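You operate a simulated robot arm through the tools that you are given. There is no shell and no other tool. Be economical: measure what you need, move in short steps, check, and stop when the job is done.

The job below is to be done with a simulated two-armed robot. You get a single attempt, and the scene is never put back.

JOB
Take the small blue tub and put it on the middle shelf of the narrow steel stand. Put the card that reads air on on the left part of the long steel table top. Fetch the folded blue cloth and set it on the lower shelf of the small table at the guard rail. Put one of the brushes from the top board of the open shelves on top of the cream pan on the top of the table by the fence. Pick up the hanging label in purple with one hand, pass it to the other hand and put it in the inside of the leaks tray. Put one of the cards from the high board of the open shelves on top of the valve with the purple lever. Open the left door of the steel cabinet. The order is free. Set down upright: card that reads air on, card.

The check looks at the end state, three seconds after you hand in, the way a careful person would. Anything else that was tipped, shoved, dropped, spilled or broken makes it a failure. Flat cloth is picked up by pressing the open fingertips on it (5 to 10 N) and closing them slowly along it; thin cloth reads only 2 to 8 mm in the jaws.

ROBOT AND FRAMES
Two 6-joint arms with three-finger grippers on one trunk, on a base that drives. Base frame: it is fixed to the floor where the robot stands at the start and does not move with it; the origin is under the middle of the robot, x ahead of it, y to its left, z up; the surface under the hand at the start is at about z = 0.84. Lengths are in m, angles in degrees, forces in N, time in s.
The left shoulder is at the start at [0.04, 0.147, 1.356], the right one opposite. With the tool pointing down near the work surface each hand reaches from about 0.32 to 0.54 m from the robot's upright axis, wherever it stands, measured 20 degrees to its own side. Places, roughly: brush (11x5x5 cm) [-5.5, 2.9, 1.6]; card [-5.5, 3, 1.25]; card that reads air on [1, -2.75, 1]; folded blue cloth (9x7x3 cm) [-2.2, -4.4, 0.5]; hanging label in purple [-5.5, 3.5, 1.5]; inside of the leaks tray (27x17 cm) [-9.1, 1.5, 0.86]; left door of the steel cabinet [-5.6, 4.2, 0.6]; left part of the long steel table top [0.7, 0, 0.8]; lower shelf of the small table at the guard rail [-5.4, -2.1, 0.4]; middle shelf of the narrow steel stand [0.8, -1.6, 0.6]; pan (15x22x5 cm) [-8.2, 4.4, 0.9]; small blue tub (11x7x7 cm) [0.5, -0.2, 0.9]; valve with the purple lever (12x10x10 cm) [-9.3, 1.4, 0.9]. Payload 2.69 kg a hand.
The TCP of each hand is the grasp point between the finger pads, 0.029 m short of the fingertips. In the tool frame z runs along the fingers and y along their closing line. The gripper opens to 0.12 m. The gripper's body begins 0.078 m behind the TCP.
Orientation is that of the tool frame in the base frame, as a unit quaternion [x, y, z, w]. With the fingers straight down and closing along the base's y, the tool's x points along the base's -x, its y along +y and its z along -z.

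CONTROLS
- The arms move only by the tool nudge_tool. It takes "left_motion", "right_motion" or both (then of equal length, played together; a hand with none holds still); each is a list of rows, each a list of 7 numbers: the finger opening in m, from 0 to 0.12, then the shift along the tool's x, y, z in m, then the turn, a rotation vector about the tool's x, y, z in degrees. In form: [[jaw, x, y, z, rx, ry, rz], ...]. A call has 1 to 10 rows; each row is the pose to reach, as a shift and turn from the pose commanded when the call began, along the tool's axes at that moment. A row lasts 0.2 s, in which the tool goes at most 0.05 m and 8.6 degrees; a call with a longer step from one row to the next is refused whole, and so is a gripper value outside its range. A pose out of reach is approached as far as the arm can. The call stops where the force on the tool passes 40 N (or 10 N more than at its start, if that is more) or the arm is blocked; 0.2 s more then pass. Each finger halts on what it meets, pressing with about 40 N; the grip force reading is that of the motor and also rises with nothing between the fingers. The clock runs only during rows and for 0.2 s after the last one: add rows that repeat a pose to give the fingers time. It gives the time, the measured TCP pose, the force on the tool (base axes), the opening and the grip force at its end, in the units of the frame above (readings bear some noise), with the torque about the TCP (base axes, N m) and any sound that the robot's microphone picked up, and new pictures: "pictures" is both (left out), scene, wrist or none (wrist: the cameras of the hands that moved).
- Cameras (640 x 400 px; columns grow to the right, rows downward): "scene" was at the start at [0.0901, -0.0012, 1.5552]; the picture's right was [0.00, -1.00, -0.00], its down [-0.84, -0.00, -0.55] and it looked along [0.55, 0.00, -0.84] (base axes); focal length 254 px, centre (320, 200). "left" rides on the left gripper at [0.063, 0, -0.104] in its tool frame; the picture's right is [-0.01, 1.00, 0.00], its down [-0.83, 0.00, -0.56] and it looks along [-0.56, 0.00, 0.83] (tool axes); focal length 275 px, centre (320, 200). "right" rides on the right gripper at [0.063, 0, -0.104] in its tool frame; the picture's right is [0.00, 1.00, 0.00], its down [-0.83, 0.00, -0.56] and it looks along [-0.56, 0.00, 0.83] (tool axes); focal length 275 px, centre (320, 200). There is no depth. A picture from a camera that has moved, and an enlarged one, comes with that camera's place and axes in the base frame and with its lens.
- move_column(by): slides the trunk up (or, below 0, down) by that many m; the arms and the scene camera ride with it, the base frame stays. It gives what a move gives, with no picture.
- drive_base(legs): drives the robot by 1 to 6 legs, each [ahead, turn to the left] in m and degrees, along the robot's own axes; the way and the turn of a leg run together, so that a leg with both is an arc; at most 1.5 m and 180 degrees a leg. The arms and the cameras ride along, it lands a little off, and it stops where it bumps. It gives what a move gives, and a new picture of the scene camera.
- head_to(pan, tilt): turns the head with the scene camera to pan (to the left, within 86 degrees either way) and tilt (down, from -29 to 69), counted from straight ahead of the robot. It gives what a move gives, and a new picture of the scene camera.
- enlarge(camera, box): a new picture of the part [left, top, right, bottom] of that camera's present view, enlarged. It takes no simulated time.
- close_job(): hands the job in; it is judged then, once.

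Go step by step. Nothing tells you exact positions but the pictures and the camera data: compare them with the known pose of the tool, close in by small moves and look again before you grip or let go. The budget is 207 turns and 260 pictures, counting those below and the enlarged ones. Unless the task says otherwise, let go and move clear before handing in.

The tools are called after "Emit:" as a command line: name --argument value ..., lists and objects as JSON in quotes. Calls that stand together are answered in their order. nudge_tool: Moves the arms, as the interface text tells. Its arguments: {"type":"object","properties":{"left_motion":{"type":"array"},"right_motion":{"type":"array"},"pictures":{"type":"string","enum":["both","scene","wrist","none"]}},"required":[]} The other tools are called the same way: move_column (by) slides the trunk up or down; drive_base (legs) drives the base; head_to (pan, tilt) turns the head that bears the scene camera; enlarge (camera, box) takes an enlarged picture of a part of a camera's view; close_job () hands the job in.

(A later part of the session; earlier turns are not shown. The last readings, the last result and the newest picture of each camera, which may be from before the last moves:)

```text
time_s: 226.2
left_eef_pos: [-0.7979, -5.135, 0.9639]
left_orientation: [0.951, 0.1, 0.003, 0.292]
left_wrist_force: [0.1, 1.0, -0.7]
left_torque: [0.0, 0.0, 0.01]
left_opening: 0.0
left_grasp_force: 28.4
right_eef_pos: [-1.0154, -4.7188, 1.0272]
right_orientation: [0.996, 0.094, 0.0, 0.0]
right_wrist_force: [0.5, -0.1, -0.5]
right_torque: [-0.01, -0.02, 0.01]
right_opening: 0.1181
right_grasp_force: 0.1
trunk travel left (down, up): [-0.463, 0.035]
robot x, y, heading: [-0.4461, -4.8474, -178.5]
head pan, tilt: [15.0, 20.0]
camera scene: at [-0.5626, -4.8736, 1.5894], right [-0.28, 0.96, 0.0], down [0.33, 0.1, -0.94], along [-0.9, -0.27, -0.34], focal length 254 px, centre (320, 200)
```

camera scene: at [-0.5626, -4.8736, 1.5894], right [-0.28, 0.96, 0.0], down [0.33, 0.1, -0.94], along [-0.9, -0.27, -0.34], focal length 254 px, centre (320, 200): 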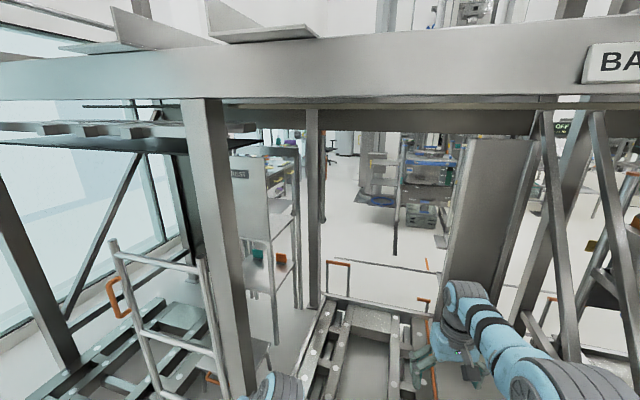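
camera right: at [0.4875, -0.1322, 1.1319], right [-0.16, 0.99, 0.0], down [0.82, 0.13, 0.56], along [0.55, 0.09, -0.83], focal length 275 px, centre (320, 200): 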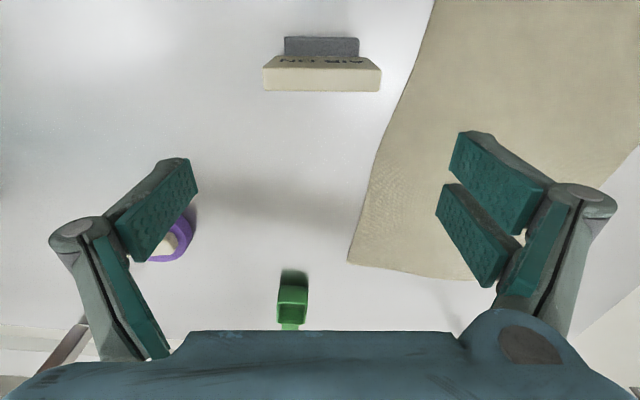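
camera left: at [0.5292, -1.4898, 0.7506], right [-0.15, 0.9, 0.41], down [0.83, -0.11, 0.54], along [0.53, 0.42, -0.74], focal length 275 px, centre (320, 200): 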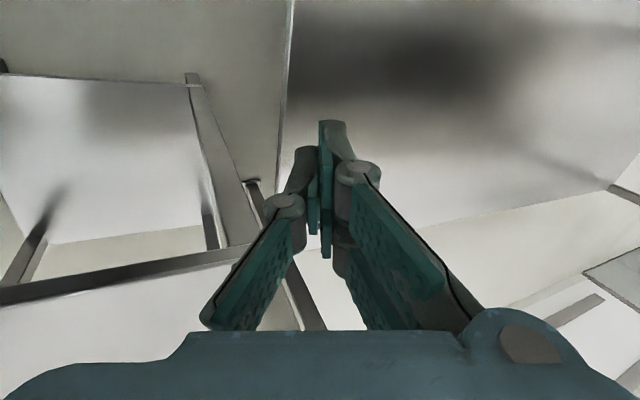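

The bay ahead is empty at floor level, but my right arm blocks the view of the cloth's place. I turn the body left and look right.

Emit:
drive_base --legs '[[0, 50]]'

Emit:
head_to --pan -60 --tilt 22

```text
time_s: 228.9
left_eef_pos: [-0.4523, -5.296, 0.9645]
left_orientation: [0.819, 0.494, 0.127, 0.263]
left_wrist_force: [0.5, 0.0, -0.1]
left_torque: [0.02, 0.01, 0.02]
left_opening: 0.0001
left_grasp_force: 28.1
right_eef_pos: [-0.9108, -5.197, 1.0263]
right_orientation: [0.861, 0.508, 0.001, 0.0]
right_wrist_force: [0.2, -0.1, -0.1]
right_torque: [0.02, -0.01, 0.03]
right_opening: 0.1179
right_grasp_force: 0.0
trunk travel left (down, up): [-0.463, 0.035]
robot x, y, heading: [-0.4533, -4.842, -128.6]
head pan, tilt: [15.0, 20.0]
camera scene: at [-0.5029, -4.9475, 1.5894], right [-0.92, 0.4, 0.0], down [0.14, 0.31, -0.94], along [-0.37, -0.86, -0.34], focal length 254 px, centre (320, 200)
```

scene: 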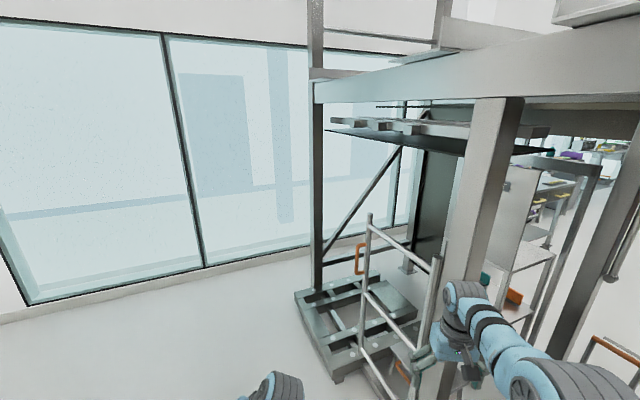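

```text
time_s: 230.3
left_eef_pos: [-0.4502, -5.2955, 0.9644]
left_orientation: [0.819, 0.494, 0.128, 0.264]
left_wrist_force: [0.4, -0.2, -0.6]
left_torque: [0.02, -0.01, 0.0]
left_opening: 0.0
left_grasp_force: 28.1
right_eef_pos: [-0.9108, -5.1974, 1.0263]
right_orientation: [0.861, 0.508, 0.001, -0.001]
right_wrist_force: [0.3, -0.1, 0.1]
right_torque: [0.02, 0.01, 0.0]
right_opening: 0.118
right_grasp_force: 0.0
trunk travel left (down, up): [-0.463, 0.035]
robot x, y, heading: [-0.4532, -4.8459, -128.3]
head pan, tilt: [-60.0, 22.0]
camera scene: at [-0.5574, -4.8491, 1.5862], right [0.14, 0.99, 0.0], down [0.37, -0.05, -0.93], along [-0.92, 0.13, -0.37], focal length 254 px, centre (320, 200)
```

scene: 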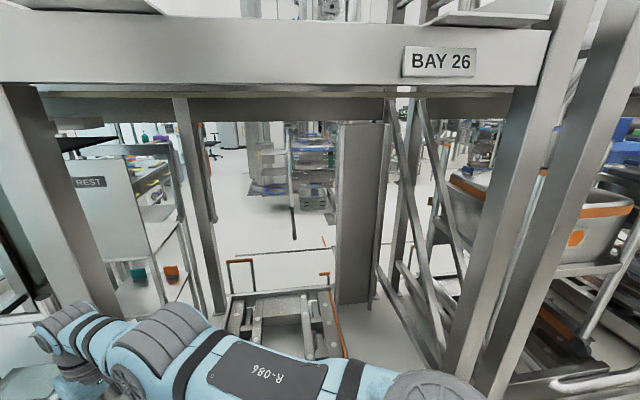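

Emit:
enlarge --camera "scene" --box '[200, 200, 440, 350]'

```text
2.67 times, centred on (320, 275) of scene
camera zoom: at [-0.5574, -4.8491, 1.5862], right [0.14, 0.99, 0.0], down [0.37, -0.05, -0.93], along [-0.92, 0.13, -0.37], focal length 679 px, centre (320, 0)
```

zoom: 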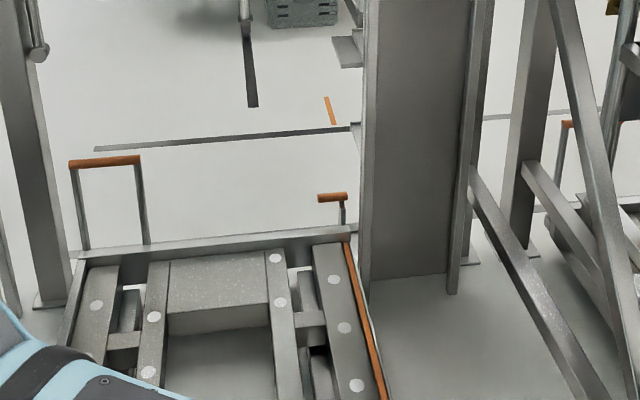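

The cloth must be behind that panel, reachable from the far side of the racks. I go back up the lane to find a way around the rack's other end.

Emit:
drive_base --legs '[[0.0, -141.7], [1.5, 0], [1.5, 0], [1.5, 0]]'

Emit:
head_to --pan 40 --tilt 15

```text
time_s: 257.7
left_eef_pos: [-0.7083, -0.0096, 0.9645]
left_orientation: [0.739, -0.607, -0.207, 0.207]
left_wrist_force: [-0.3, 0.1, 0.9]
left_torque: [0.01, 0.03, -0.03]
left_opening: 0.0
left_grasp_force: 28.1
right_eef_pos: [-0.2874, 0.2025, 1.0282]
right_orientation: [0.766, -0.643, 0.0, 0.001]
right_wrist_force: [0.0, 0.0, -0.2]
right_torque: [0.02, 0.01, 0.0]
right_opening: 0.1181
right_grasp_force: 0.0
trunk travel left (down, up): [-0.463, 0.035]
robot x, y, heading: [-0.4237, -0.3597, 90.5]
head pan, tilt: [-60.0, 22.0]
camera scene: at [-0.3445, -0.2932, 1.5862], right [0.51, -0.86, 0.0], down [-0.32, -0.19, -0.93], along [0.8, 0.47, -0.37], focal length 254 px, centre (320, 200)
```

scene: 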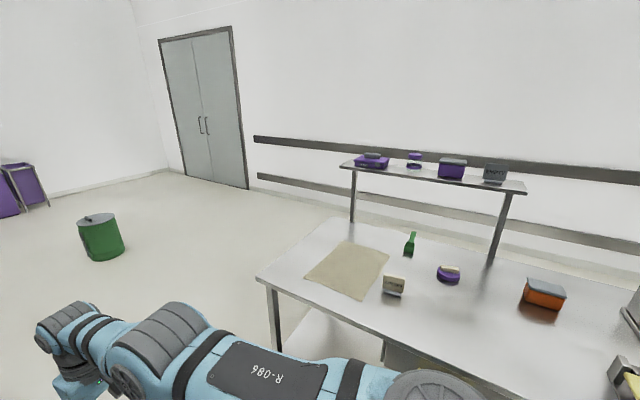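

```text
time_s: 259.4
left_eef_pos: [-0.7082, -0.0081, 0.9647]
left_orientation: [0.739, -0.607, -0.205, 0.208]
left_wrist_force: [-0.1, 1.2, 0.5]
left_torque: [-0.02, -0.01, 0.0]
left_opening: 0.0001
left_grasp_force: 28.4
right_eef_pos: [-0.2887, 0.2027, 1.0277]
right_orientation: [0.766, -0.643, 0.001, 0.001]
right_wrist_force: [-0.5, -0.5, 0.4]
right_torque: [-0.02, -0.03, 0.03]
right_opening: 0.1181
right_grasp_force: 0.1
trunk travel left (down, up): [-0.463, 0.035]
robot x, y, heading: [-0.4199, -0.3546, 90.8]
head pan, tilt: [40.0, 15.0]
camera scene: at [-0.4852, -0.2685, 1.5976], right [0.76, 0.65, 0.0], down [0.17, -0.2, -0.97], along [-0.63, 0.73, -0.26], focal length 254 px, centre (320, 200)
```

scene: 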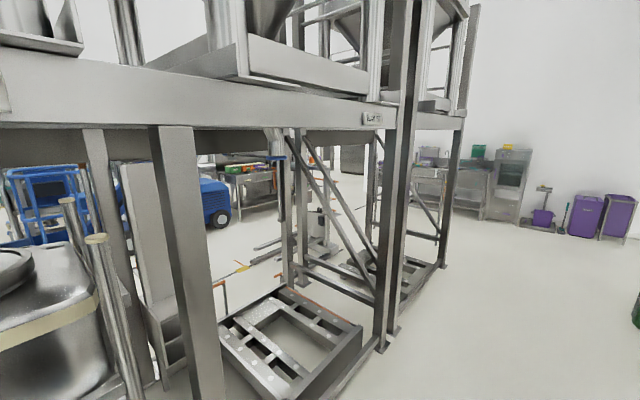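

The rack ends at about y = 2.9, and beyond it the way to the far side is open. First I restore the left arm to a natural tool-down pose.

Emit:
nudge_tool --left_motion '[[0.0, -0.026, -0.022, -0.023, 6.8, 0, 2], [0.0, -0.052, -0.045, -0.046, 13.6, 0, 4], [0.0, -0.078, -0.067, -0.07, 20.4, 0, 6], [0.0, -0.104, -0.09, -0.093, 27.2, 0, 8], [0.0, -0.128, -0.112, -0.116, 33.9, 0, 9.9], [0.0, -0.128, -0.112, -0.116, 33.9, 0, 9.9]]' --pictures "none"

Emit:
drive_base --legs '[[1.5, 0], [1.5, 0], [1.1, 0], [0, 90]]'

Emit:
head_to --pan 0 --tilt 20

```text
time_s: 260.8
left_eef_pos: [-0.5744, 0.1437, 1.0045]
left_orientation: [0.713, -0.701, -0.001, 0.0]
left_wrist_force: [0.2, 0.2, 0.5]
left_torque: [-0.01, 0.0, -0.01]
left_opening: 0.0
left_grasp_force: 28.4
left hand out of reach, approached as far as the arm can: row 1, 2, 3, 4
right_eef_pos: [-0.2878, 0.204, 1.027]
right_orientation: [0.766, -0.642, 0.001, 0.001]
right_wrist_force: [0.1, -0.1, -0.6]
right_torque: [0.0, -0.01, 0.01]
right_opening: 0.118
right_grasp_force: 0.1
trunk travel left (down, up): [-0.463, 0.035]
robot x, y, heading: [-0.4232, -0.3587, 90.8]
head pan, tilt: [40.0, 15.0]
```

```text
time_s: 284.4
left_eef_pos: [-0.9938, 3.6204, 1.0039]
left_orientation: [1.0, -0.007, -0.001, 0.002]
left_wrist_force: [0.8, -0.1, -0.1]
left_torque: [0.01, 0.02, 0.01]
left_opening: 0.0
left_grasp_force: 28.2
right_eef_pos: [-1.0437, 3.9093, 1.0273]
right_orientation: [0.997, 0.072, 0.001, 0.0]
right_wrist_force: [-0.2, 0.2, 0.1]
right_torque: [0.01, -0.02, 0.03]
right_opening: 0.118
right_grasp_force: 0.0
trunk travel left (down, up): [-0.463, 0.035]
robot x, y, heading: [-0.4885, 3.7538, 178.7]
head pan, tilt: [40.0, 15.0]
camera scene: at [-0.58, 3.6974, 1.5976], right [-0.63, 0.78, 0.0], down [0.2, 0.16, -0.97], along [-0.75, -0.61, -0.26], focal length 254 px, centre (320, 200)
```

scene: 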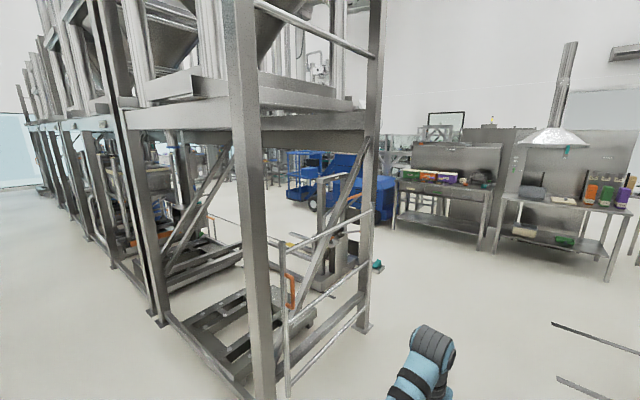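

```text
time_s: 285.4
left_eef_pos: [-0.9933, 3.6205, 1.0045]
left_orientation: [1.0, -0.007, -0.001, 0.002]
left_wrist_force: [0.6, 0.1, -0.1]
left_torque: [0.0, 0.0, 0.0]
left_opening: 0.0
left_grasp_force: 28.9
right_eef_pos: [-1.0436, 3.909, 1.0268]
right_orientation: [0.997, 0.072, 0.002, 0.0]
right_wrist_force: [-0.6, -0.3, -0.1]
right_torque: [-0.01, 0.01, 0.0]
right_opening: 0.118
right_grasp_force: 0.0
trunk travel left (down, up): [-0.463, 0.035]
robot x, y, heading: [-0.4873, 3.7556, 178.9]
head pan, tilt: [0.0, 20.0]
camera scene: at [-0.6004, 3.7572, 1.5894], right [0.02, 1.0, 0.0], down [0.34, -0.01, -0.94], along [-0.94, 0.02, -0.34], focal length 254 px, centre (320, 200)
```

scene: 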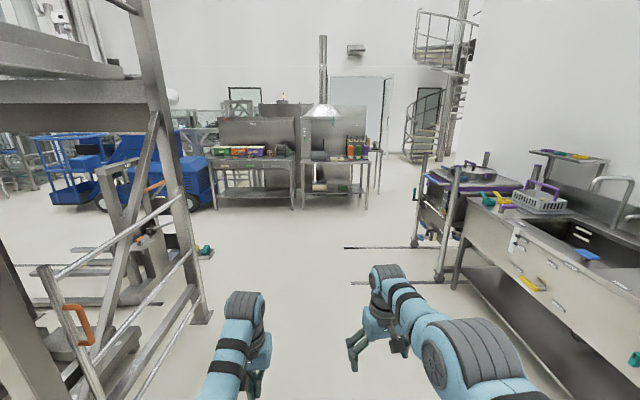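

The floor ahead is open. I zoom in on the benches and the partition to plan the route.

Emit:
enlarge --camera "scene" --box '[180, 60, 480, 248]'

Emit:
head_to --pan 30 --tilt 10

```text
2.13 times, centred on (330, 154) of scene
camera zoom: at [-0.6004, 3.7572, 1.5894], right [0.02, 1.0, 0.0], down [0.34, -0.01, -0.94], along [-0.94, 0.02, -0.34], focal length 541 px, centre (299, 298)
```

zoom: 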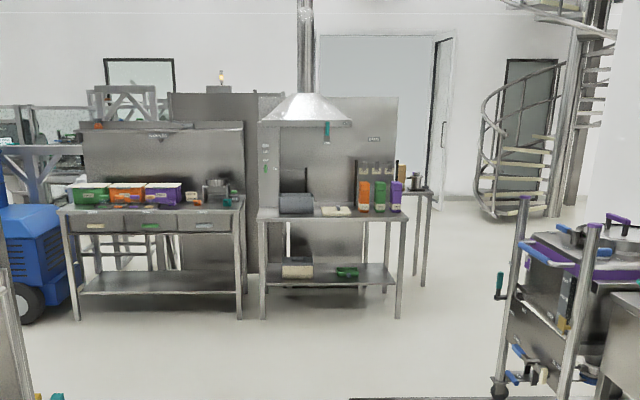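

```text
time_s: 286.4
left_eef_pos: [-0.9943, 3.6208, 1.0036]
left_orientation: [1.0, -0.006, -0.001, 0.002]
left_wrist_force: [-1.1, -0.3, 0.7]
left_torque: [0.03, 0.02, 0.0]
left_opening: 0.0
left_grasp_force: 28.9
right_eef_pos: [-1.0428, 3.9091, 1.0282]
right_orientation: [0.997, 0.073, 0.0, -0.001]
right_wrist_force: [-0.3, -0.7, 0.3]
right_torque: [-0.02, -0.04, 0.03]
right_opening: 0.118
right_grasp_force: 0.0
trunk travel left (down, up): [-0.463, 0.035]
robot x, y, heading: [-0.4855, 3.7582, 178.9]
head pan, tilt: [30.0, 10.0]
camera scene: at [-0.5887, 3.7108, 1.6057], right [-0.48, 0.88, 0.0], down [0.15, 0.08, -0.98], along [-0.86, -0.48, -0.17], focal length 254 px, centre (320, 200)
```

scene: 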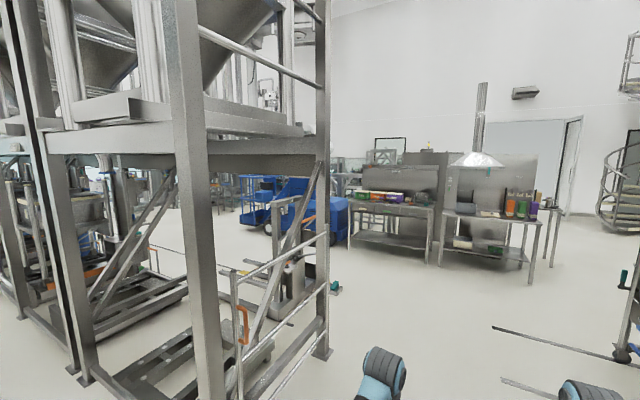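

Shelves and cabinet seem to face the far side of that partition. A lane at about x = −3.7 leads toward the cloth side, so I go there and look down the lane.

Emit:
drive_base --legs '[[1.5, 1], [1.5, 0], [0.2, 0], [0, 90]]'

Emit:
head_to --pan 0 --tilt 20

```text
time_s: 305.9
left_eef_pos: [-3.5612, 3.3301, 1.0058]
left_orientation: [0.71, 0.704, 0.0, 0.002]
left_wrist_force: [0.0, 0.9, 0.1]
left_torque: [-0.02, 0.04, 0.02]
left_opening: 0.0
left_grasp_force: 28.6
right_eef_pos: [-3.8491, 3.2778, 1.0275]
right_orientation: [0.653, 0.758, 0.001, -0.001]
right_wrist_force: [-0.4, -0.1, 0.6]
right_torque: [0.01, 0.0, 0.0]
right_opening: 0.118
right_grasp_force: 0.1
trunk travel left (down, up): [-0.463, 0.035]
robot x, y, heading: [-3.6983, 3.838, -90.7]
head pan, tilt: [30.0, 10.0]
camera scene: at [-3.6557, 3.7336, 1.6057], right [-0.87, -0.49, 0.0], down [-0.08, 0.15, -0.98], along [0.48, -0.86, -0.17], focal length 254 px, centre (320, 200)
```

scene: 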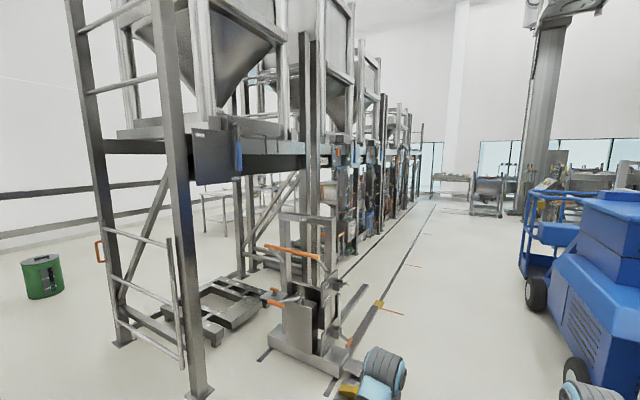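

```text
time_s: 306.9
left_eef_pos: [-3.5606, 3.3299, 1.0042]
left_orientation: [0.71, 0.704, 0.0, 0.002]
left_wrist_force: [-0.2, 0.9, -0.5]
left_torque: [0.01, -0.04, 0.02]
left_opening: 0.0
left_grasp_force: 28.8
right_eef_pos: [-3.8487, 3.2784, 1.0264]
right_orientation: [0.653, 0.758, 0.001, -0.001]
right_wrist_force: [0.7, 0.4, 0.1]
right_torque: [0.01, -0.01, -0.01]
right_opening: 0.1181
right_grasp_force: 0.1
trunk travel left (down, up): [-0.463, 0.035]
robot x, y, heading: [-3.6985, 3.8376, -90.7]
head pan, tilt: [0.0, 20.0]
camera scene: at [-3.7017, 3.7217, 1.5894], right [-1.0, 0.01, 0.0], down [0.0, 0.34, -0.94], along [-0.01, -0.94, -0.34], focal length 254 px, centre (320, 200)
```

scene: 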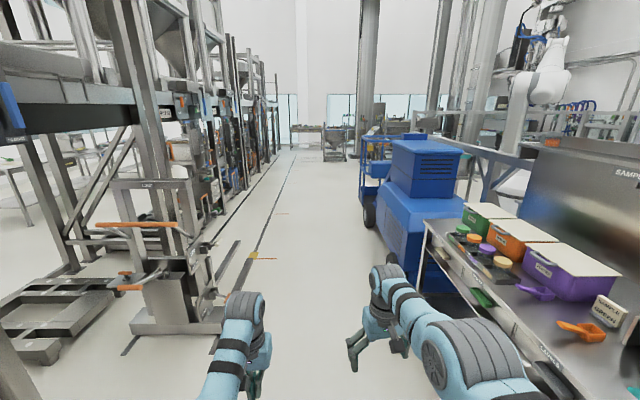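

The lane at x ≈ −3.7 is clear. I drive down it to about y = −3.7.

Emit:
drive_base --legs '[[1.5, 0.7], [1.5, 0], [1.5, 0], [1.5, 0], [1.4, 0]]'

Emit:
head_to --pan 45 --tilt 25

```text
time_s: 341.5
left_eef_pos: [-3.9776, -4.0396, 1.0054]
left_orientation: [0.716, 0.698, 0.004, -0.002]
left_wrist_force: [-0.3, 2.7, -0.7]
left_torque: [-0.2, 0.02, 0.02]
left_opening: 0.0
left_grasp_force: 28.9
right_eef_pos: [-4.2655, -4.0891, 1.0259]
right_orientation: [0.661, 0.751, 0.0, -0.001]
right_wrist_force: [0.2, -0.6, -0.6]
right_torque: [0.01, -0.01, 0.02]
right_opening: 0.1179
right_grasp_force: 0.0
trunk travel left (down, up): [-0.463, 0.035]
robot x, y, heading: [-4.1028, -3.533, -92.1]
head pan, tilt: [0.0, 20.0]
stopped in leg 5: the force on the tool passed its limit at 141 N (the readings are from after the stop); the commanded pose is now the measured one
camera scene: at [-4.1096, -3.6478, 1.5894], right [-1.0, 0.03, 0.0], down [0.01, 0.34, -0.94], along [-0.03, -0.94, -0.34], focal length 254 px, centre (320, 200)
```

scene: 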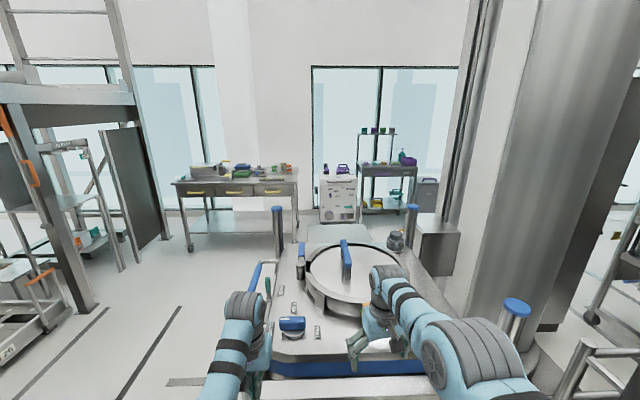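

```text
time_s: 342.6
left_eef_pos: [-3.9789, -4.0388, 1.0043]
left_orientation: [0.716, 0.698, 0.004, -0.001]
left_wrist_force: [1.4, 2.1, -0.3]
left_torque: [-0.21, 0.02, 0.04]
left_opening: 0.0001
left_grasp_force: 28.7
right_eef_pos: [-4.2656, -4.0888, 1.0277]
right_orientation: [0.66, 0.751, 0.0, -0.001]
right_wrist_force: [-0.2, -0.5, -0.2]
right_torque: [0.02, -0.02, -0.01]
right_opening: 0.118
right_grasp_force: 0.0
trunk travel left (down, up): [-0.463, 0.035]
robot x, y, heading: [-4.1059, -3.5342, -92.0]
head pan, tilt: [45.0, 25.0]
camera scene: at [-4.0435, -3.6221, 1.5814], right [-0.73, -0.68, 0.0], down [-0.29, 0.31, -0.91], along [0.62, -0.66, -0.42], focal length 254 px, centre (320, 200)
```

scene: 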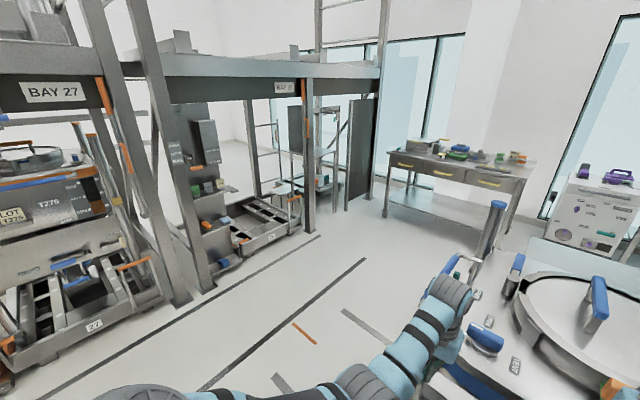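

I drifted right and touched the big bin's handle with the left hand. I back off, then zoom in at the shelf on the panel at bay 26, where a blue item shows.

Emit:
drive_base --legs '[[-0.35, 0]]'

Emit:
enlarge --camera "scene" --box '[150, 90, 350, 290]'

```text
time_s: 344.9
left_eef_pos: [-3.9649, -3.6863, 1.003]
left_orientation: [0.715, 0.699, 0.006, -0.003]
left_wrist_force: [-1.4, -0.5, -0.3]
left_torque: [0.01, 0.01, 0.02]
left_opening: 0.0
left_grasp_force: 27.8
right_eef_pos: [-4.2525, -3.7369, 1.0244]
right_orientation: [0.66, 0.751, 0.002, -0.002]
right_wrist_force: [-0.7, -0.8, -1.2]
right_torque: [0.04, -0.01, 0.03]
right_opening: 0.1179
right_grasp_force: 0.0
trunk travel left (down, up): [-0.463, 0.035]
robot x, y, heading: [-4.094, -3.1797, -91.9]
head pan, tilt: [45.0, 25.0]
camera scene: at [-4.0318, -3.2709, 1.5811], right [-0.73, -0.68, 0.0], down [-0.29, 0.31, -0.91], along [0.62, -0.66, -0.42], focal length 254 px, centre (320, 200)
```

scene: 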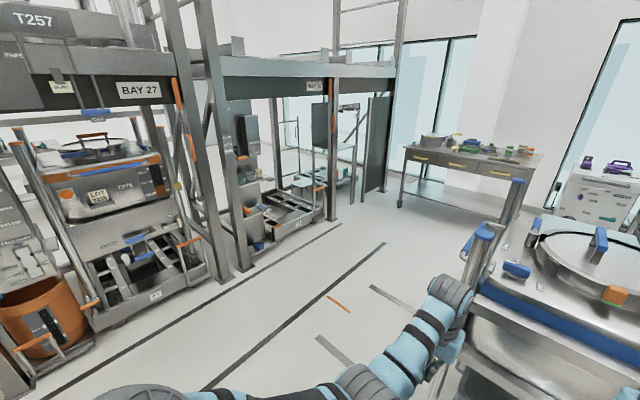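

```text
2.00 times, centred on (250, 190) of scene
camera zoom: at [-4.0318, -3.2709, 1.5811], right [-0.73, -0.68, 0.0], down [-0.29, 0.31, -0.91], along [0.62, -0.66, -0.42], focal length 509 px, centre (460, 220)
```

zoom: 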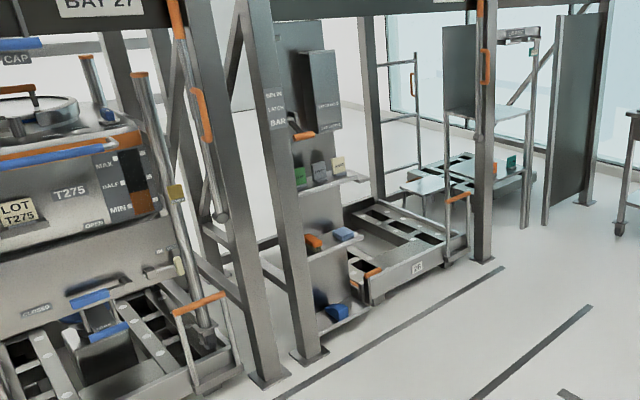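

The blue cloth lies on the middle shelf (z ≈ 0.5) of a station panel near [−2.15, −4.45], with a shelf about 0.3 m above it. I drive around to face it along +x.

Emit:
drive_base --legs '[[0, 92], [0.98, 0], [0, -90], [1.1, 0], [0, 90]]'

Emit:
head_to --pan -5 --tilt 40

```text
time_s: 366.8
left_eef_pos: [-2.6313, -4.2, 1.0048]
left_orientation: [0.037, 0.999, 0.002, -0.003]
left_wrist_force: [0.6, 0.2, 0.6]
left_torque: [-0.03, 0.01, -0.03]
left_opening: 0.0
left_grasp_force: 28.8
right_eef_pos: [-2.5964, -4.4892, 1.0268]
right_orientation: [-0.039, 0.999, 0.0, -0.001]
right_wrist_force: [0.1, -0.6, -0.5]
right_torque: [-0.01, 0.01, 0.01]
right_opening: 0.1181
right_grasp_force: 0.1
trunk travel left (down, up): [-0.463, 0.035]
robot x, y, heading: [-3.1429, -4.3034, -4.7]
head pan, tilt: [45.0, 25.0]
camera scene: at [-3.053, -4.2462, 1.5813], right [0.65, -0.76, 0.0], down [-0.32, -0.27, -0.91], along [0.69, 0.59, -0.42], focal length 254 px, centre (320, 200)
```

scene: 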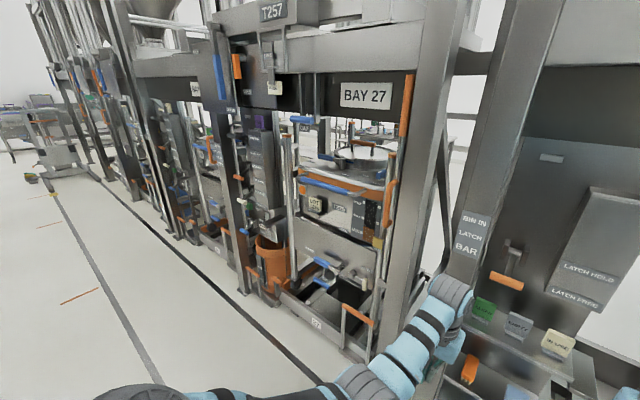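

```text
time_s: 368.0
left_eef_pos: [-2.6316, -4.1992, 1.0056]
left_orientation: [0.036, 0.999, 0.002, -0.004]
left_wrist_force: [0.4, -0.6, 0.3]
left_torque: [0.01, 0.01, -0.03]
left_opening: 0.0
left_grasp_force: 28.7
right_eef_pos: [-2.5953, -4.4899, 1.0267]
right_orientation: [-0.04, 0.999, -0.001, -0.001]
right_wrist_force: [-0.4, 0.4, 0.4]
right_torque: [0.0, 0.0, 0.01]
right_opening: 0.1182
right_grasp_force: 0.0
trunk travel left (down, up): [-0.463, 0.035]
robot x, y, heading: [-3.1412, -4.3024, -4.7]
head pan, tilt: [-5.0, 40.0]
camera scene: at [-3.0394, -4.3196, 1.558], right [-0.17, -0.99, 0.0], down [-0.63, 0.11, -0.77], along [0.76, -0.13, -0.64], focal length 254 px, centre (320, 200)
```

scene: 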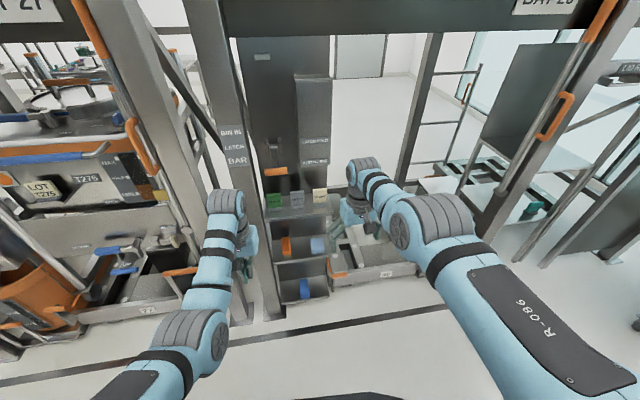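

Emit:
enlarge --camera "scene" --box '[240, 170, 400, 320]'

```text
2.67 times, centred on (320, 245) of scene
camera zoom: at [-3.0394, -4.3196, 1.558], right [-0.17, -0.99, 0.0], down [-0.63, 0.11, -0.77], along [0.76, -0.13, -0.64], focal length 679 px, centre (320, 80)
```

zoom: 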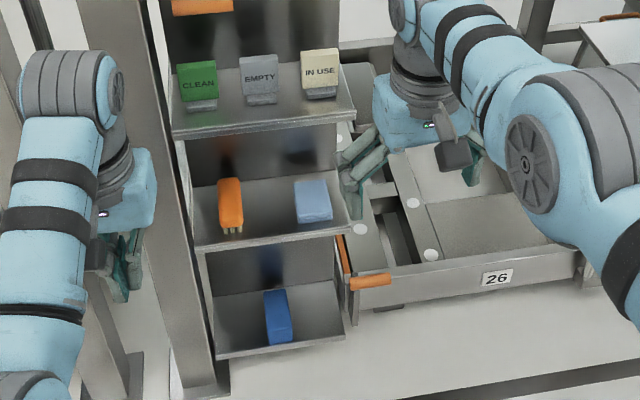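

The light blue folded cloth is at about [−2.17, −4.455, 0.51], 7 cm wide across y, with free space on both sides. I straighten the heading, lower the trunk and pitch the right tool almost horizontal.

Emit:
drive_base --legs '[[0, 4.7]]'

Emit:
move_column --by -0.4

Emit:
nudge_tool --right_motion '[[0.11, -0.01, -0.003, 0.003, 0.6, -7.8, 0.9], [0.11, -0.02, -0.006, 0.006, 1.3, -15.5, 1.8], [0.11, -0.03, -0.009, 0.01, 1.9, -23.3, 2.7], [0.11, -0.04, -0.012, 0.013, 2.5, -31.1, 3.6], [0.11, -0.055, -0.015, 0.017, 3.2, -38.8, 4.5], [0.11, -0.065, -0.018, 0.02, 3.8, -46.6, 5.4], [0.11, -0.075, -0.021, 0.023, 4.4, -54.4, 6.3], [0.11, -0.085, -0.024, 0.027, 5.1, -62.1, 7.2], [0.11, -0.097, -0.026, 0.03, 5.7, -69.9, 8.1], [0.11, -0.097, -0.026, 0.03, 5.7, -69.9, 8.1]]' --pictures "both"

```text
time_s: 368.9
left_eef_pos: [-2.6416, -4.1587, 1.0065]
left_orientation: [-0.006, 1.0, 0.003, -0.004]
left_wrist_force: [-0.7, 0.2, 0.0]
left_torque: [0.0, 0.0, 0.04]
left_opening: 0.0003
left_grasp_force: 28.6
right_eef_pos: [-2.5816, -4.4472, 1.0265]
right_orientation: [-0.081, 0.997, 0.0, -0.001]
right_wrist_force: [0.5, -0.8, -0.5]
right_torque: [0.02, 0.0, -0.01]
right_opening: 0.1179
right_grasp_force: 0.2
trunk travel left (down, up): [-0.463, 0.035]
robot x, y, heading: [-3.1435, -4.3051, 0.2]
head pan, tilt: [-5.0, 40.0]
camera scene: at [-3.0385, -4.3146, 1.558], right [-0.09, -1.0, 0.0], down [-0.64, 0.06, -0.77], along [0.76, -0.06, -0.64], focal length 254 px, centre (320, 200)
```

scene: 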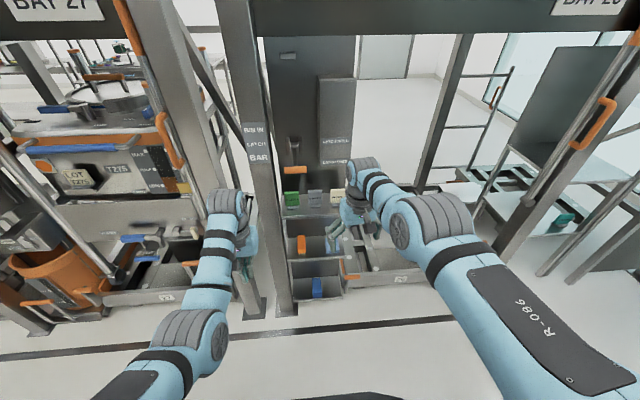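

```text
time_s: 372.7
left_eef_pos: [-2.6414, -4.1569, 0.6033]
left_orientation: [-0.005, 1.0, 0.002, -0.004]
left_wrist_force: [0.3, -0.2, -0.5]
left_torque: [0.0, -0.01, 0.01]
left_opening: 0.0002
left_grasp_force: 28.4
right_eef_pos: [-2.5833, -4.4436, 0.6259]
right_orientation: [-0.082, 0.997, 0.0, -0.001]
right_wrist_force: [0.0, 0.0, -0.2]
right_torque: [-0.01, 0.04, 0.01]
right_opening: 0.1181
right_grasp_force: 0.0
trunk travel left (down, up): [-0.063, 0.435]
robot x, y, heading: [-3.1432, -4.3042, -0.0]
head pan, tilt: [-5.0, 40.0]
```

```text
time_s: 374.9
left_eef_pos: [-2.6431, -4.1561, 0.6042]
left_orientation: [-0.005, 1.0, 0.002, -0.004]
left_wrist_force: [0.0, 0.3, 0.5]
left_torque: [-0.02, -0.02, 0.0]
left_opening: 0.0
left_grasp_force: 28.6
right_eef_pos: [-2.484, -4.4535, 0.5954]
right_orientation: [-0.002, 0.819, -0.001, 0.573]
right_wrist_force: [-1.0, 0.2, 0.1]
right_torque: [-0.01, -0.01, -0.04]
right_opening: 0.1101
right_grasp_force: 0.0
right hand out of reach, approached as far as the arm can: row 1, 2, 3, 4, 5, 6, 7, 8, 9
trunk travel left (down, up): [-0.063, 0.435]
robot x, y, heading: [-3.141, -4.3058, 0.1]
head pan, tilt: [-5.0, 40.0]
camera scene: at [-3.0402, -4.311, 1.1568], right [-0.09, -1.0, 0.0], down [-0.64, 0.06, -0.77], along [0.76, -0.07, -0.64], focal length 254 px, centre (320, 200)
camera right: at [-2.6035, -4.4553, 0.572], right [0.0, 1.0, -0.01], down [-0.24, 0.01, 0.97], along [0.97, 0.01, 0.24], focal length 275 px, centre (320, 200)
```

scene: 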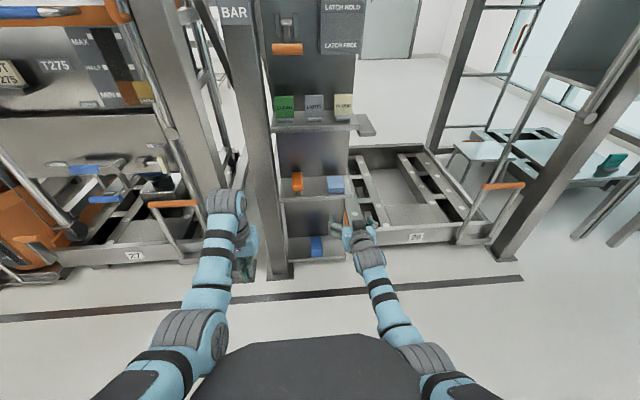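
right: 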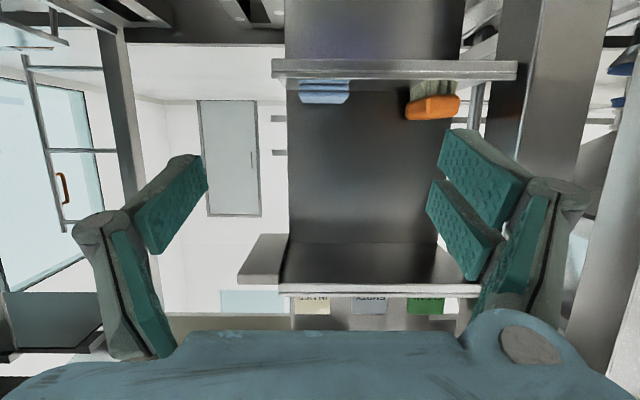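

Well aligned: the shelf plate's top is about z 0.51 and the cloth reaches 0.54. I drive 0.22 m forward and look again.

Emit:
drive_base --legs '[[0.22, 0]]'

Emit:
enlarge --camera "right" --box '[0, 0, 640, 400]'

```text
time_s: 376.6
left_eef_pos: [-2.4191, -4.1573, 0.6029]
left_orientation: [-0.003, 1.0, 0.002, -0.005]
left_wrist_force: [0.3, -1.0, -0.7]
left_torque: [0.01, 0.02, 0.0]
left_opening: 0.0002
left_grasp_force: 28.7
right_eef_pos: [-2.2604, -4.4565, 0.5956]
right_orientation: [0.0, 0.82, -0.001, 0.573]
right_wrist_force: [-0.5, 0.0, -0.3]
right_torque: [-0.02, 0.0, 0.04]
right_opening: 0.1101
right_grasp_force: 0.0
trunk travel left (down, up): [-0.063, 0.435]
robot x, y, heading: [-2.9171, -4.299, -0.1]
head pan, tilt: [-5.0, 40.0]
camera scene: at [-2.8159, -4.3113, 1.1565], right [-0.09, -1.0, 0.0], down [-0.64, 0.06, -0.77], along [0.76, -0.07, -0.64], focal length 254 px, centre (320, 200)
```

scene: 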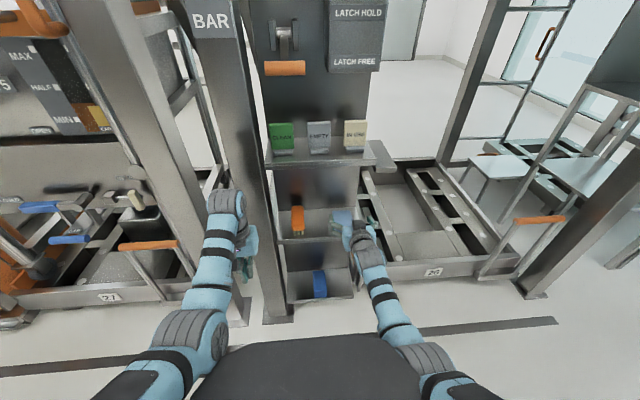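

```text
1.00 times, centred on (320, 200) of right (not enlarged: the box is as wide or as high as the picture)
camera zoom: at [-2.3802, -4.4565, 0.5718], right [0.0, 1.0, -0.01], down [-0.24, 0.01, 0.97], along [0.97, 0.0, 0.24], focal length 275 px, centre (320, 200)
```

zoom: 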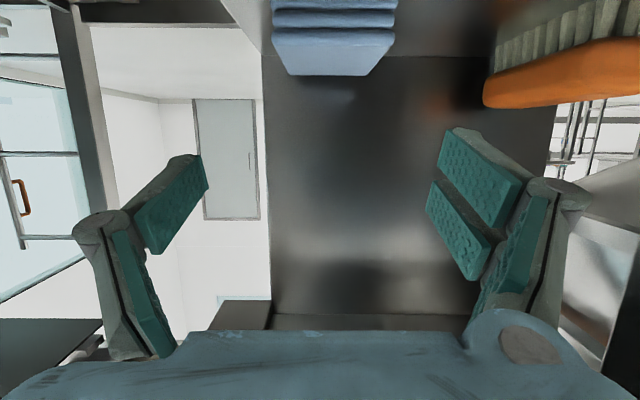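

The cloth centre is about [−2.165, −4.447], top near 0.525. I pull the left hand back for clearance and bring the right fingers over the cloth by driving 9 cm.

Emit:
nudge_tool --left_motion '[[0.0, 0.03, 0.0, 0, 0, 0, 0], [0.0, 0.06, 0.0, 0, 0, 0, 0], [0.0, 0.09, 0.0, 0, 0, 0, 0], [0.0, 0.11, 0.0, 0, 0, 0, 0]]' --right_motion '[[0.11, 0, 0.003, 0, 0, 0, 0], [0.11, 0, 0.006, 0, 0, 0, 0], [0.11, 0, 0.009, 0, 0, 0, 0], [0.11, 0, 0.009, 0, 0, 0, 0]]' --pictures "none"

Emit:
drive_base --legs '[[0.09, 0]]'

Emit:
enlarge --camera "scene" --box '[240, 110, 440, 310]'

```text
time_s: 377.6
left_eef_pos: [-2.4883, -4.1713, 0.5638]
left_orientation: [-0.006, 1.0, 0.007, 0.009]
left_wrist_force: [0.3, 0.3, -0.5]
left_torque: [-0.02, -0.01, -0.01]
left_opening: 0.0
left_grasp_force: 28.8
left hand out of reach, approached as far as the arm can: row 1, 2, 3, 4
right_eef_pos: [-2.2608, -4.4465, 0.5991]
right_orientation: [0.0, 0.819, -0.001, 0.574]
right_wrist_force: [-0.2, -1.0, -0.7]
right_torque: [-0.01, 0.02, 0.0]
right_opening: 0.11
right_grasp_force: 0.1
trunk travel left (down, up): [-0.063, 0.435]
robot x, y, heading: [-2.9194, -4.3023, -0.2]
head pan, tilt: [-5.0, 40.0]
```

```text
time_s: 378.7
left_eef_pos: [-2.3988, -4.1734, 0.5626]
left_orientation: [-0.006, 1.0, 0.003, 0.007]
left_wrist_force: [0.4, 1.0, 0.7]
left_torque: [-0.01, -0.03, 0.01]
left_opening: 0.0005
left_grasp_force: 29.1
right_eef_pos: [-2.172, -4.4472, 0.5961]
right_orientation: [-0.001, 0.819, 0.0, 0.573]
right_wrist_force: [-0.8, -0.4, 0.1]
right_torque: [-0.02, 0.01, 0.0]
right_opening: 0.1105
right_grasp_force: 0.0
trunk travel left (down, up): [-0.063, 0.435]
robot x, y, heading: [-2.8348, -4.3048, 0.2]
head pan, tilt: [-5.0, 40.0]
camera scene: at [-2.7266, -4.3114, 1.1567], right [-0.09, -1.0, 0.0], down [-0.64, 0.06, -0.77], along [0.76, -0.07, -0.64], focal length 254 px, centre (320, 200)
```

scene: 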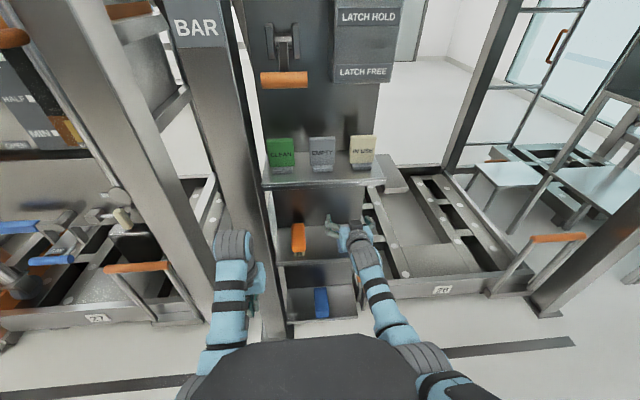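

```text
2.00 times, centred on (340, 210) of scene
camera zoom: at [-2.7266, -4.3114, 1.1567], right [-0.09, -1.0, 0.0], down [-0.64, 0.06, -0.77], along [0.76, -0.07, -0.64], focal length 509 px, centre (280, 180)
```

zoom: 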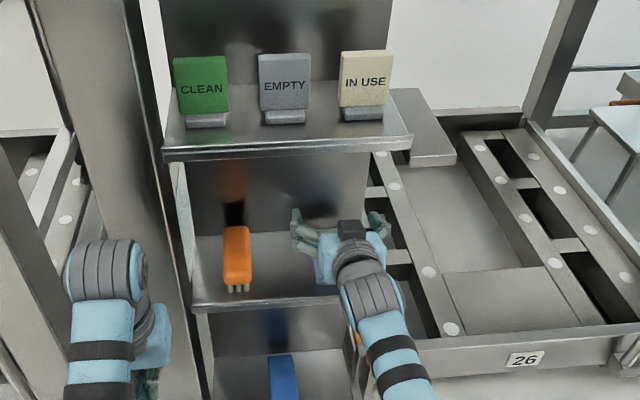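

Fingers are above the cloth, straddling it. I go down and close slowly.

Emit:
nudge_tool --right_motion '[[0.11, 0.024, 0, 0.009, 0, 0, 0], [0.11, 0.048, 0, 0.017, 0, 0, 0], [0.11, 0.066, 0, 0.024, 0, 0, 0], [0.11, 0.071, 0, 0.026, 0, 0, 0]]' --pictures "wrist"

```text
time_s: 379.7
left_eef_pos: [-2.3958, -4.1747, 0.5631]
left_orientation: [-0.005, 1.0, 0.005, 0.012]
left_wrist_force: [-0.3, -0.4, 0.8]
left_torque: [0.02, 0.04, 0.0]
left_opening: 0.0
left_grasp_force: 28.6
right_eef_pos: [-2.1727, -4.452, 0.5345]
right_orientation: [0.006, 0.822, -0.011, 0.569]
right_wrist_force: [0.5, 0.3, 0.2]
right_torque: [-0.01, 0.04, 0.02]
right_opening: 0.1102
right_grasp_force: 0.1
right hand out of reach, approached as far as the arm can: row 3, 4
trunk travel left (down, up): [-0.063, 0.435]
robot x, y, heading: [-2.832, -4.3024, -0.1]
head pan, tilt: [-5.0, 40.0]
camera right: at [-2.2927, -4.4508, 0.5128], right [0.02, 1.0, -0.02], down [-0.23, 0.02, 0.97], along [0.97, -0.02, 0.23], focal length 275 px, centre (320, 200)
```

right: 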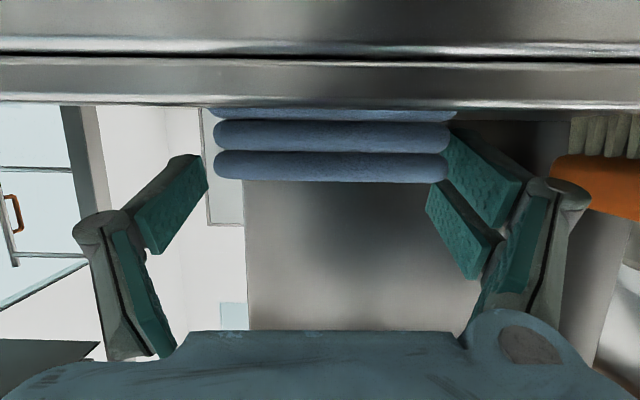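

The cloth spans z 0.50–0.53 and is centred between the fingers. I lower 1.5 cm with the trunk and close.

Emit:
move_column --by -0.015

Emit:
nudge_tool --right_motion '[[0.1, 0, 0, 0, 0, 0, 0], [0.09, 0, 0, 0, 0, 0, 0], [0.08, 0, 0, 0, 0, 0, 0], [0.07, 0, 0, 0, 0, 0, 0], [0.06, 0, 0, 0, 0, 0, 0], [0.05, 0, 0, 0, 0, 0, 0], [0.04, 0, 0, 0, 0, 0, 0], [0.04, 0, 0, 0, 0, 0, 0]]' --pictures "wrist"

```text
time_s: 380.3
left_eef_pos: [-2.3934, -4.1748, 0.558]
left_orientation: [-0.005, 1.0, 0.003, 0.021]
left_wrist_force: [0.1, 0.7, 0.0]
left_torque: [0.0, -0.02, 0.0]
left_opening: 0.0001
left_grasp_force: 28.9
right_eef_pos: [-2.1721, -4.4534, 0.5259]
right_orientation: [0.007, 0.82, -0.011, 0.572]
right_wrist_force: [5.3, -1.4, 19.8]
right_torque: [1.23, -0.29, -0.29]
right_opening: 0.1114
right_grasp_force: 1.2
trunk travel left (down, up): [-0.048, 0.45]
robot x, y, heading: [-2.8305, -4.3005, 0.0]
head pan, tilt: [-5.0, 40.0]
```

```text
time_s: 381.0
left_eef_pos: [-2.3901, -4.1733, 0.5591]
left_orientation: [-0.005, 1.0, 0.003, 0.026]
left_wrist_force: [0.3, 0.2, 0.4]
left_torque: [0.0, 0.02, 0.0]
left_opening: 0.0002
left_grasp_force: 28.9
right_eef_pos: [-2.1731, -4.4475, 0.5274]
right_orientation: [0.007, 0.819, -0.006, 0.574]
right_wrist_force: [-6.7, 8.3, 22.4]
right_torque: [1.28, -0.08, 0.3]
right_opening: 0.0916
right_grasp_force: 8.1
trunk travel left (down, up): [-0.048, 0.45]
robot x, y, heading: [-2.8324, -4.3038, 0.2]
head pan, tilt: [-5.0, 40.0]
stopped in row 3 (right hand): the force on the tool passed its limit at 43 N (the readings are from after the stop); the commanded pose is now the measured one
camera right: at [-2.2913, -4.4462, 0.5035], right [0.02, 1.0, 0.0], down [-0.24, 0.01, 0.97], along [0.97, -0.01, 0.24], focal length 275 px, centre (320, 200)
```

right: 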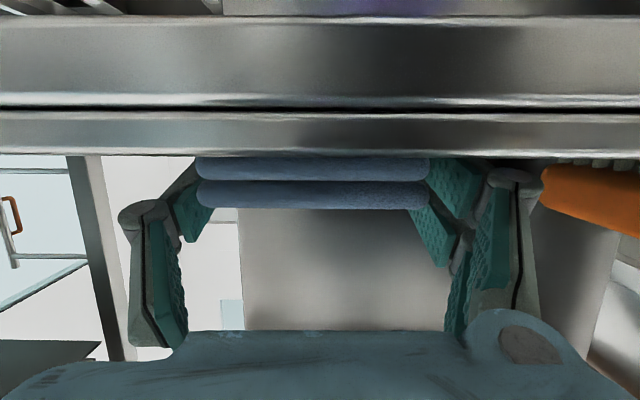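

The fingertips press on the shelf. I rise about 8 mm and then close on the cloth.

Emit:
nudge_tool --right_motion '[[0.092, -0.005, 0, -0.002, 0, 0, 0], [0.092, -0.009, 0, -0.003, 0, 0, 0], [0.085, -0.009, 0, -0.003, 0, 0, 0], [0.075, -0.009, 0, -0.003, 0, 0, 0], [0.065, -0.009, 0, -0.003, 0, 0, 0], [0.055, -0.009, 0, -0.003, 0, 0, 0], [0.045, -0.009, 0, -0.003, 0, 0, 0], [0.04, -0.009, 0, -0.003, 0, 0, 0], [0.04, -0.009, 0, -0.003, 0, 0, 0]]' --pictures "wrist"

```text
time_s: 383.0
left_eef_pos: [-2.388, -4.172, 0.5582]
left_orientation: [-0.006, 1.0, 0.005, 0.024]
left_wrist_force: [0.1, 0.6, 0.3]
left_torque: [0.0, 0.04, 0.02]
left_opening: 0.0
left_grasp_force: 28.1
right_eef_pos: [-2.1707, -4.4498, 0.5325]
right_orientation: [0.006, 0.821, -0.007, 0.57]
right_wrist_force: [0.9, 0.1, -0.1]
right_torque: [0.03, -0.01, -0.02]
right_opening: 0.067
right_grasp_force: 39.6
trunk travel left (down, up): [-0.048, 0.45]
robot x, y, heading: [-2.8307, -4.2984, -0.0]
head pan, tilt: [-5.0, 40.0]
camera right: at [-2.2909, -4.4486, 0.5093], right [0.02, 1.0, -0.01], down [-0.23, 0.01, 0.97], along [0.97, -0.02, 0.23], focal length 275 px, centre (320, 200)
```

right: 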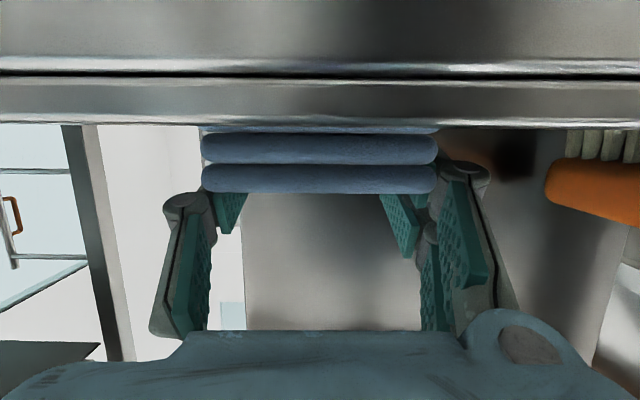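

Gripped at 67 mm. I lift slightly with the trunk and back out.

Emit:
move_column --by 0.06

Emit:
drive_base --legs '[[-0.3, 0]]'

Emit:
enlarge --camera "right" --box '[0, 0, 640, 400]'

```text
time_s: 384.0
left_eef_pos: [-2.3907, -4.1738, 0.6165]
left_orientation: [-0.006, 1.0, 0.004, 0.02]
left_wrist_force: [-0.7, -0.2, 0.2]
left_torque: [0.04, -0.03, -0.01]
left_opening: 0.0
left_grasp_force: 28.5
right_eef_pos: [-2.1697, -4.4498, 0.5925]
right_orientation: [0.006, 0.822, -0.007, 0.57]
right_wrist_force: [-0.3, 0.1, -0.3]
right_torque: [-0.01, -0.02, -0.01]
right_opening: 0.0668
right_grasp_force: 40.2
trunk travel left (down, up): [-0.108, 0.39]
robot x, y, heading: [-2.8339, -4.3025, 0.0]
head pan, tilt: [-5.0, 40.0]
```

```text
time_s: 386.1
left_eef_pos: [-2.69, -4.1738, 0.6175]
left_orientation: [-0.004, 1.0, 0.004, 0.021]
left_wrist_force: [0.1, 0.5, 0.7]
left_torque: [-0.03, -0.01, -0.04]
left_opening: 0.0003
left_grasp_force: 28.6
right_eef_pos: [-2.4709, -4.451, 0.5927]
right_orientation: [0.006, 0.822, -0.007, 0.57]
right_wrist_force: [-1.0, -0.9, -0.8]
right_torque: [0.0, 0.01, -0.01]
right_opening: 0.0665
right_grasp_force: 39.7
trunk travel left (down, up): [-0.108, 0.39]
robot x, y, heading: [-3.1328, -4.3006, -0.2]
head pan, tilt: [-5.0, 40.0]
camera scene: at [-3.028, -4.3113, 1.2021], right [-0.09, -1.0, 0.0], down [-0.64, 0.06, -0.77], along [0.76, -0.07, -0.64], focal length 254 px, centre (320, 200)
```

scene: 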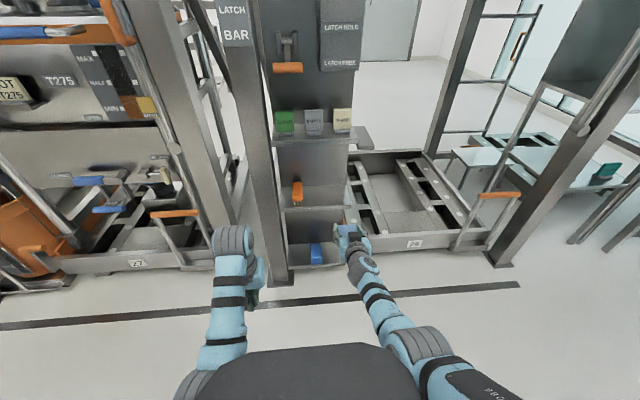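

```text
1.00 times, centred on (320, 200) of right (not enlarged: the box is as wide or as high as the picture)
camera zoom: at [-2.5914, -4.4494, 0.57], right [0.02, 1.0, -0.01], down [-0.23, 0.01, 0.97], along [0.97, -0.02, 0.23], focal length 275 px, centre (320, 200)
```

zoom: 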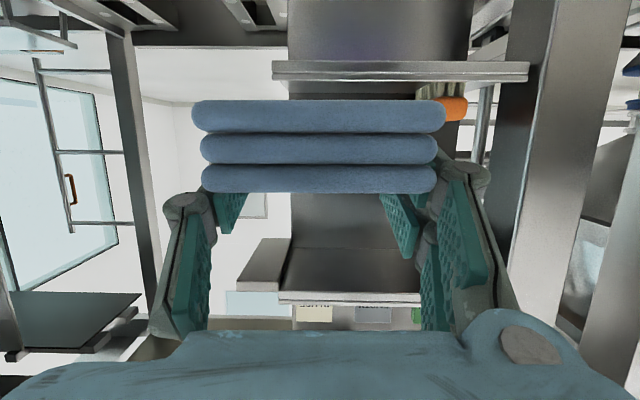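

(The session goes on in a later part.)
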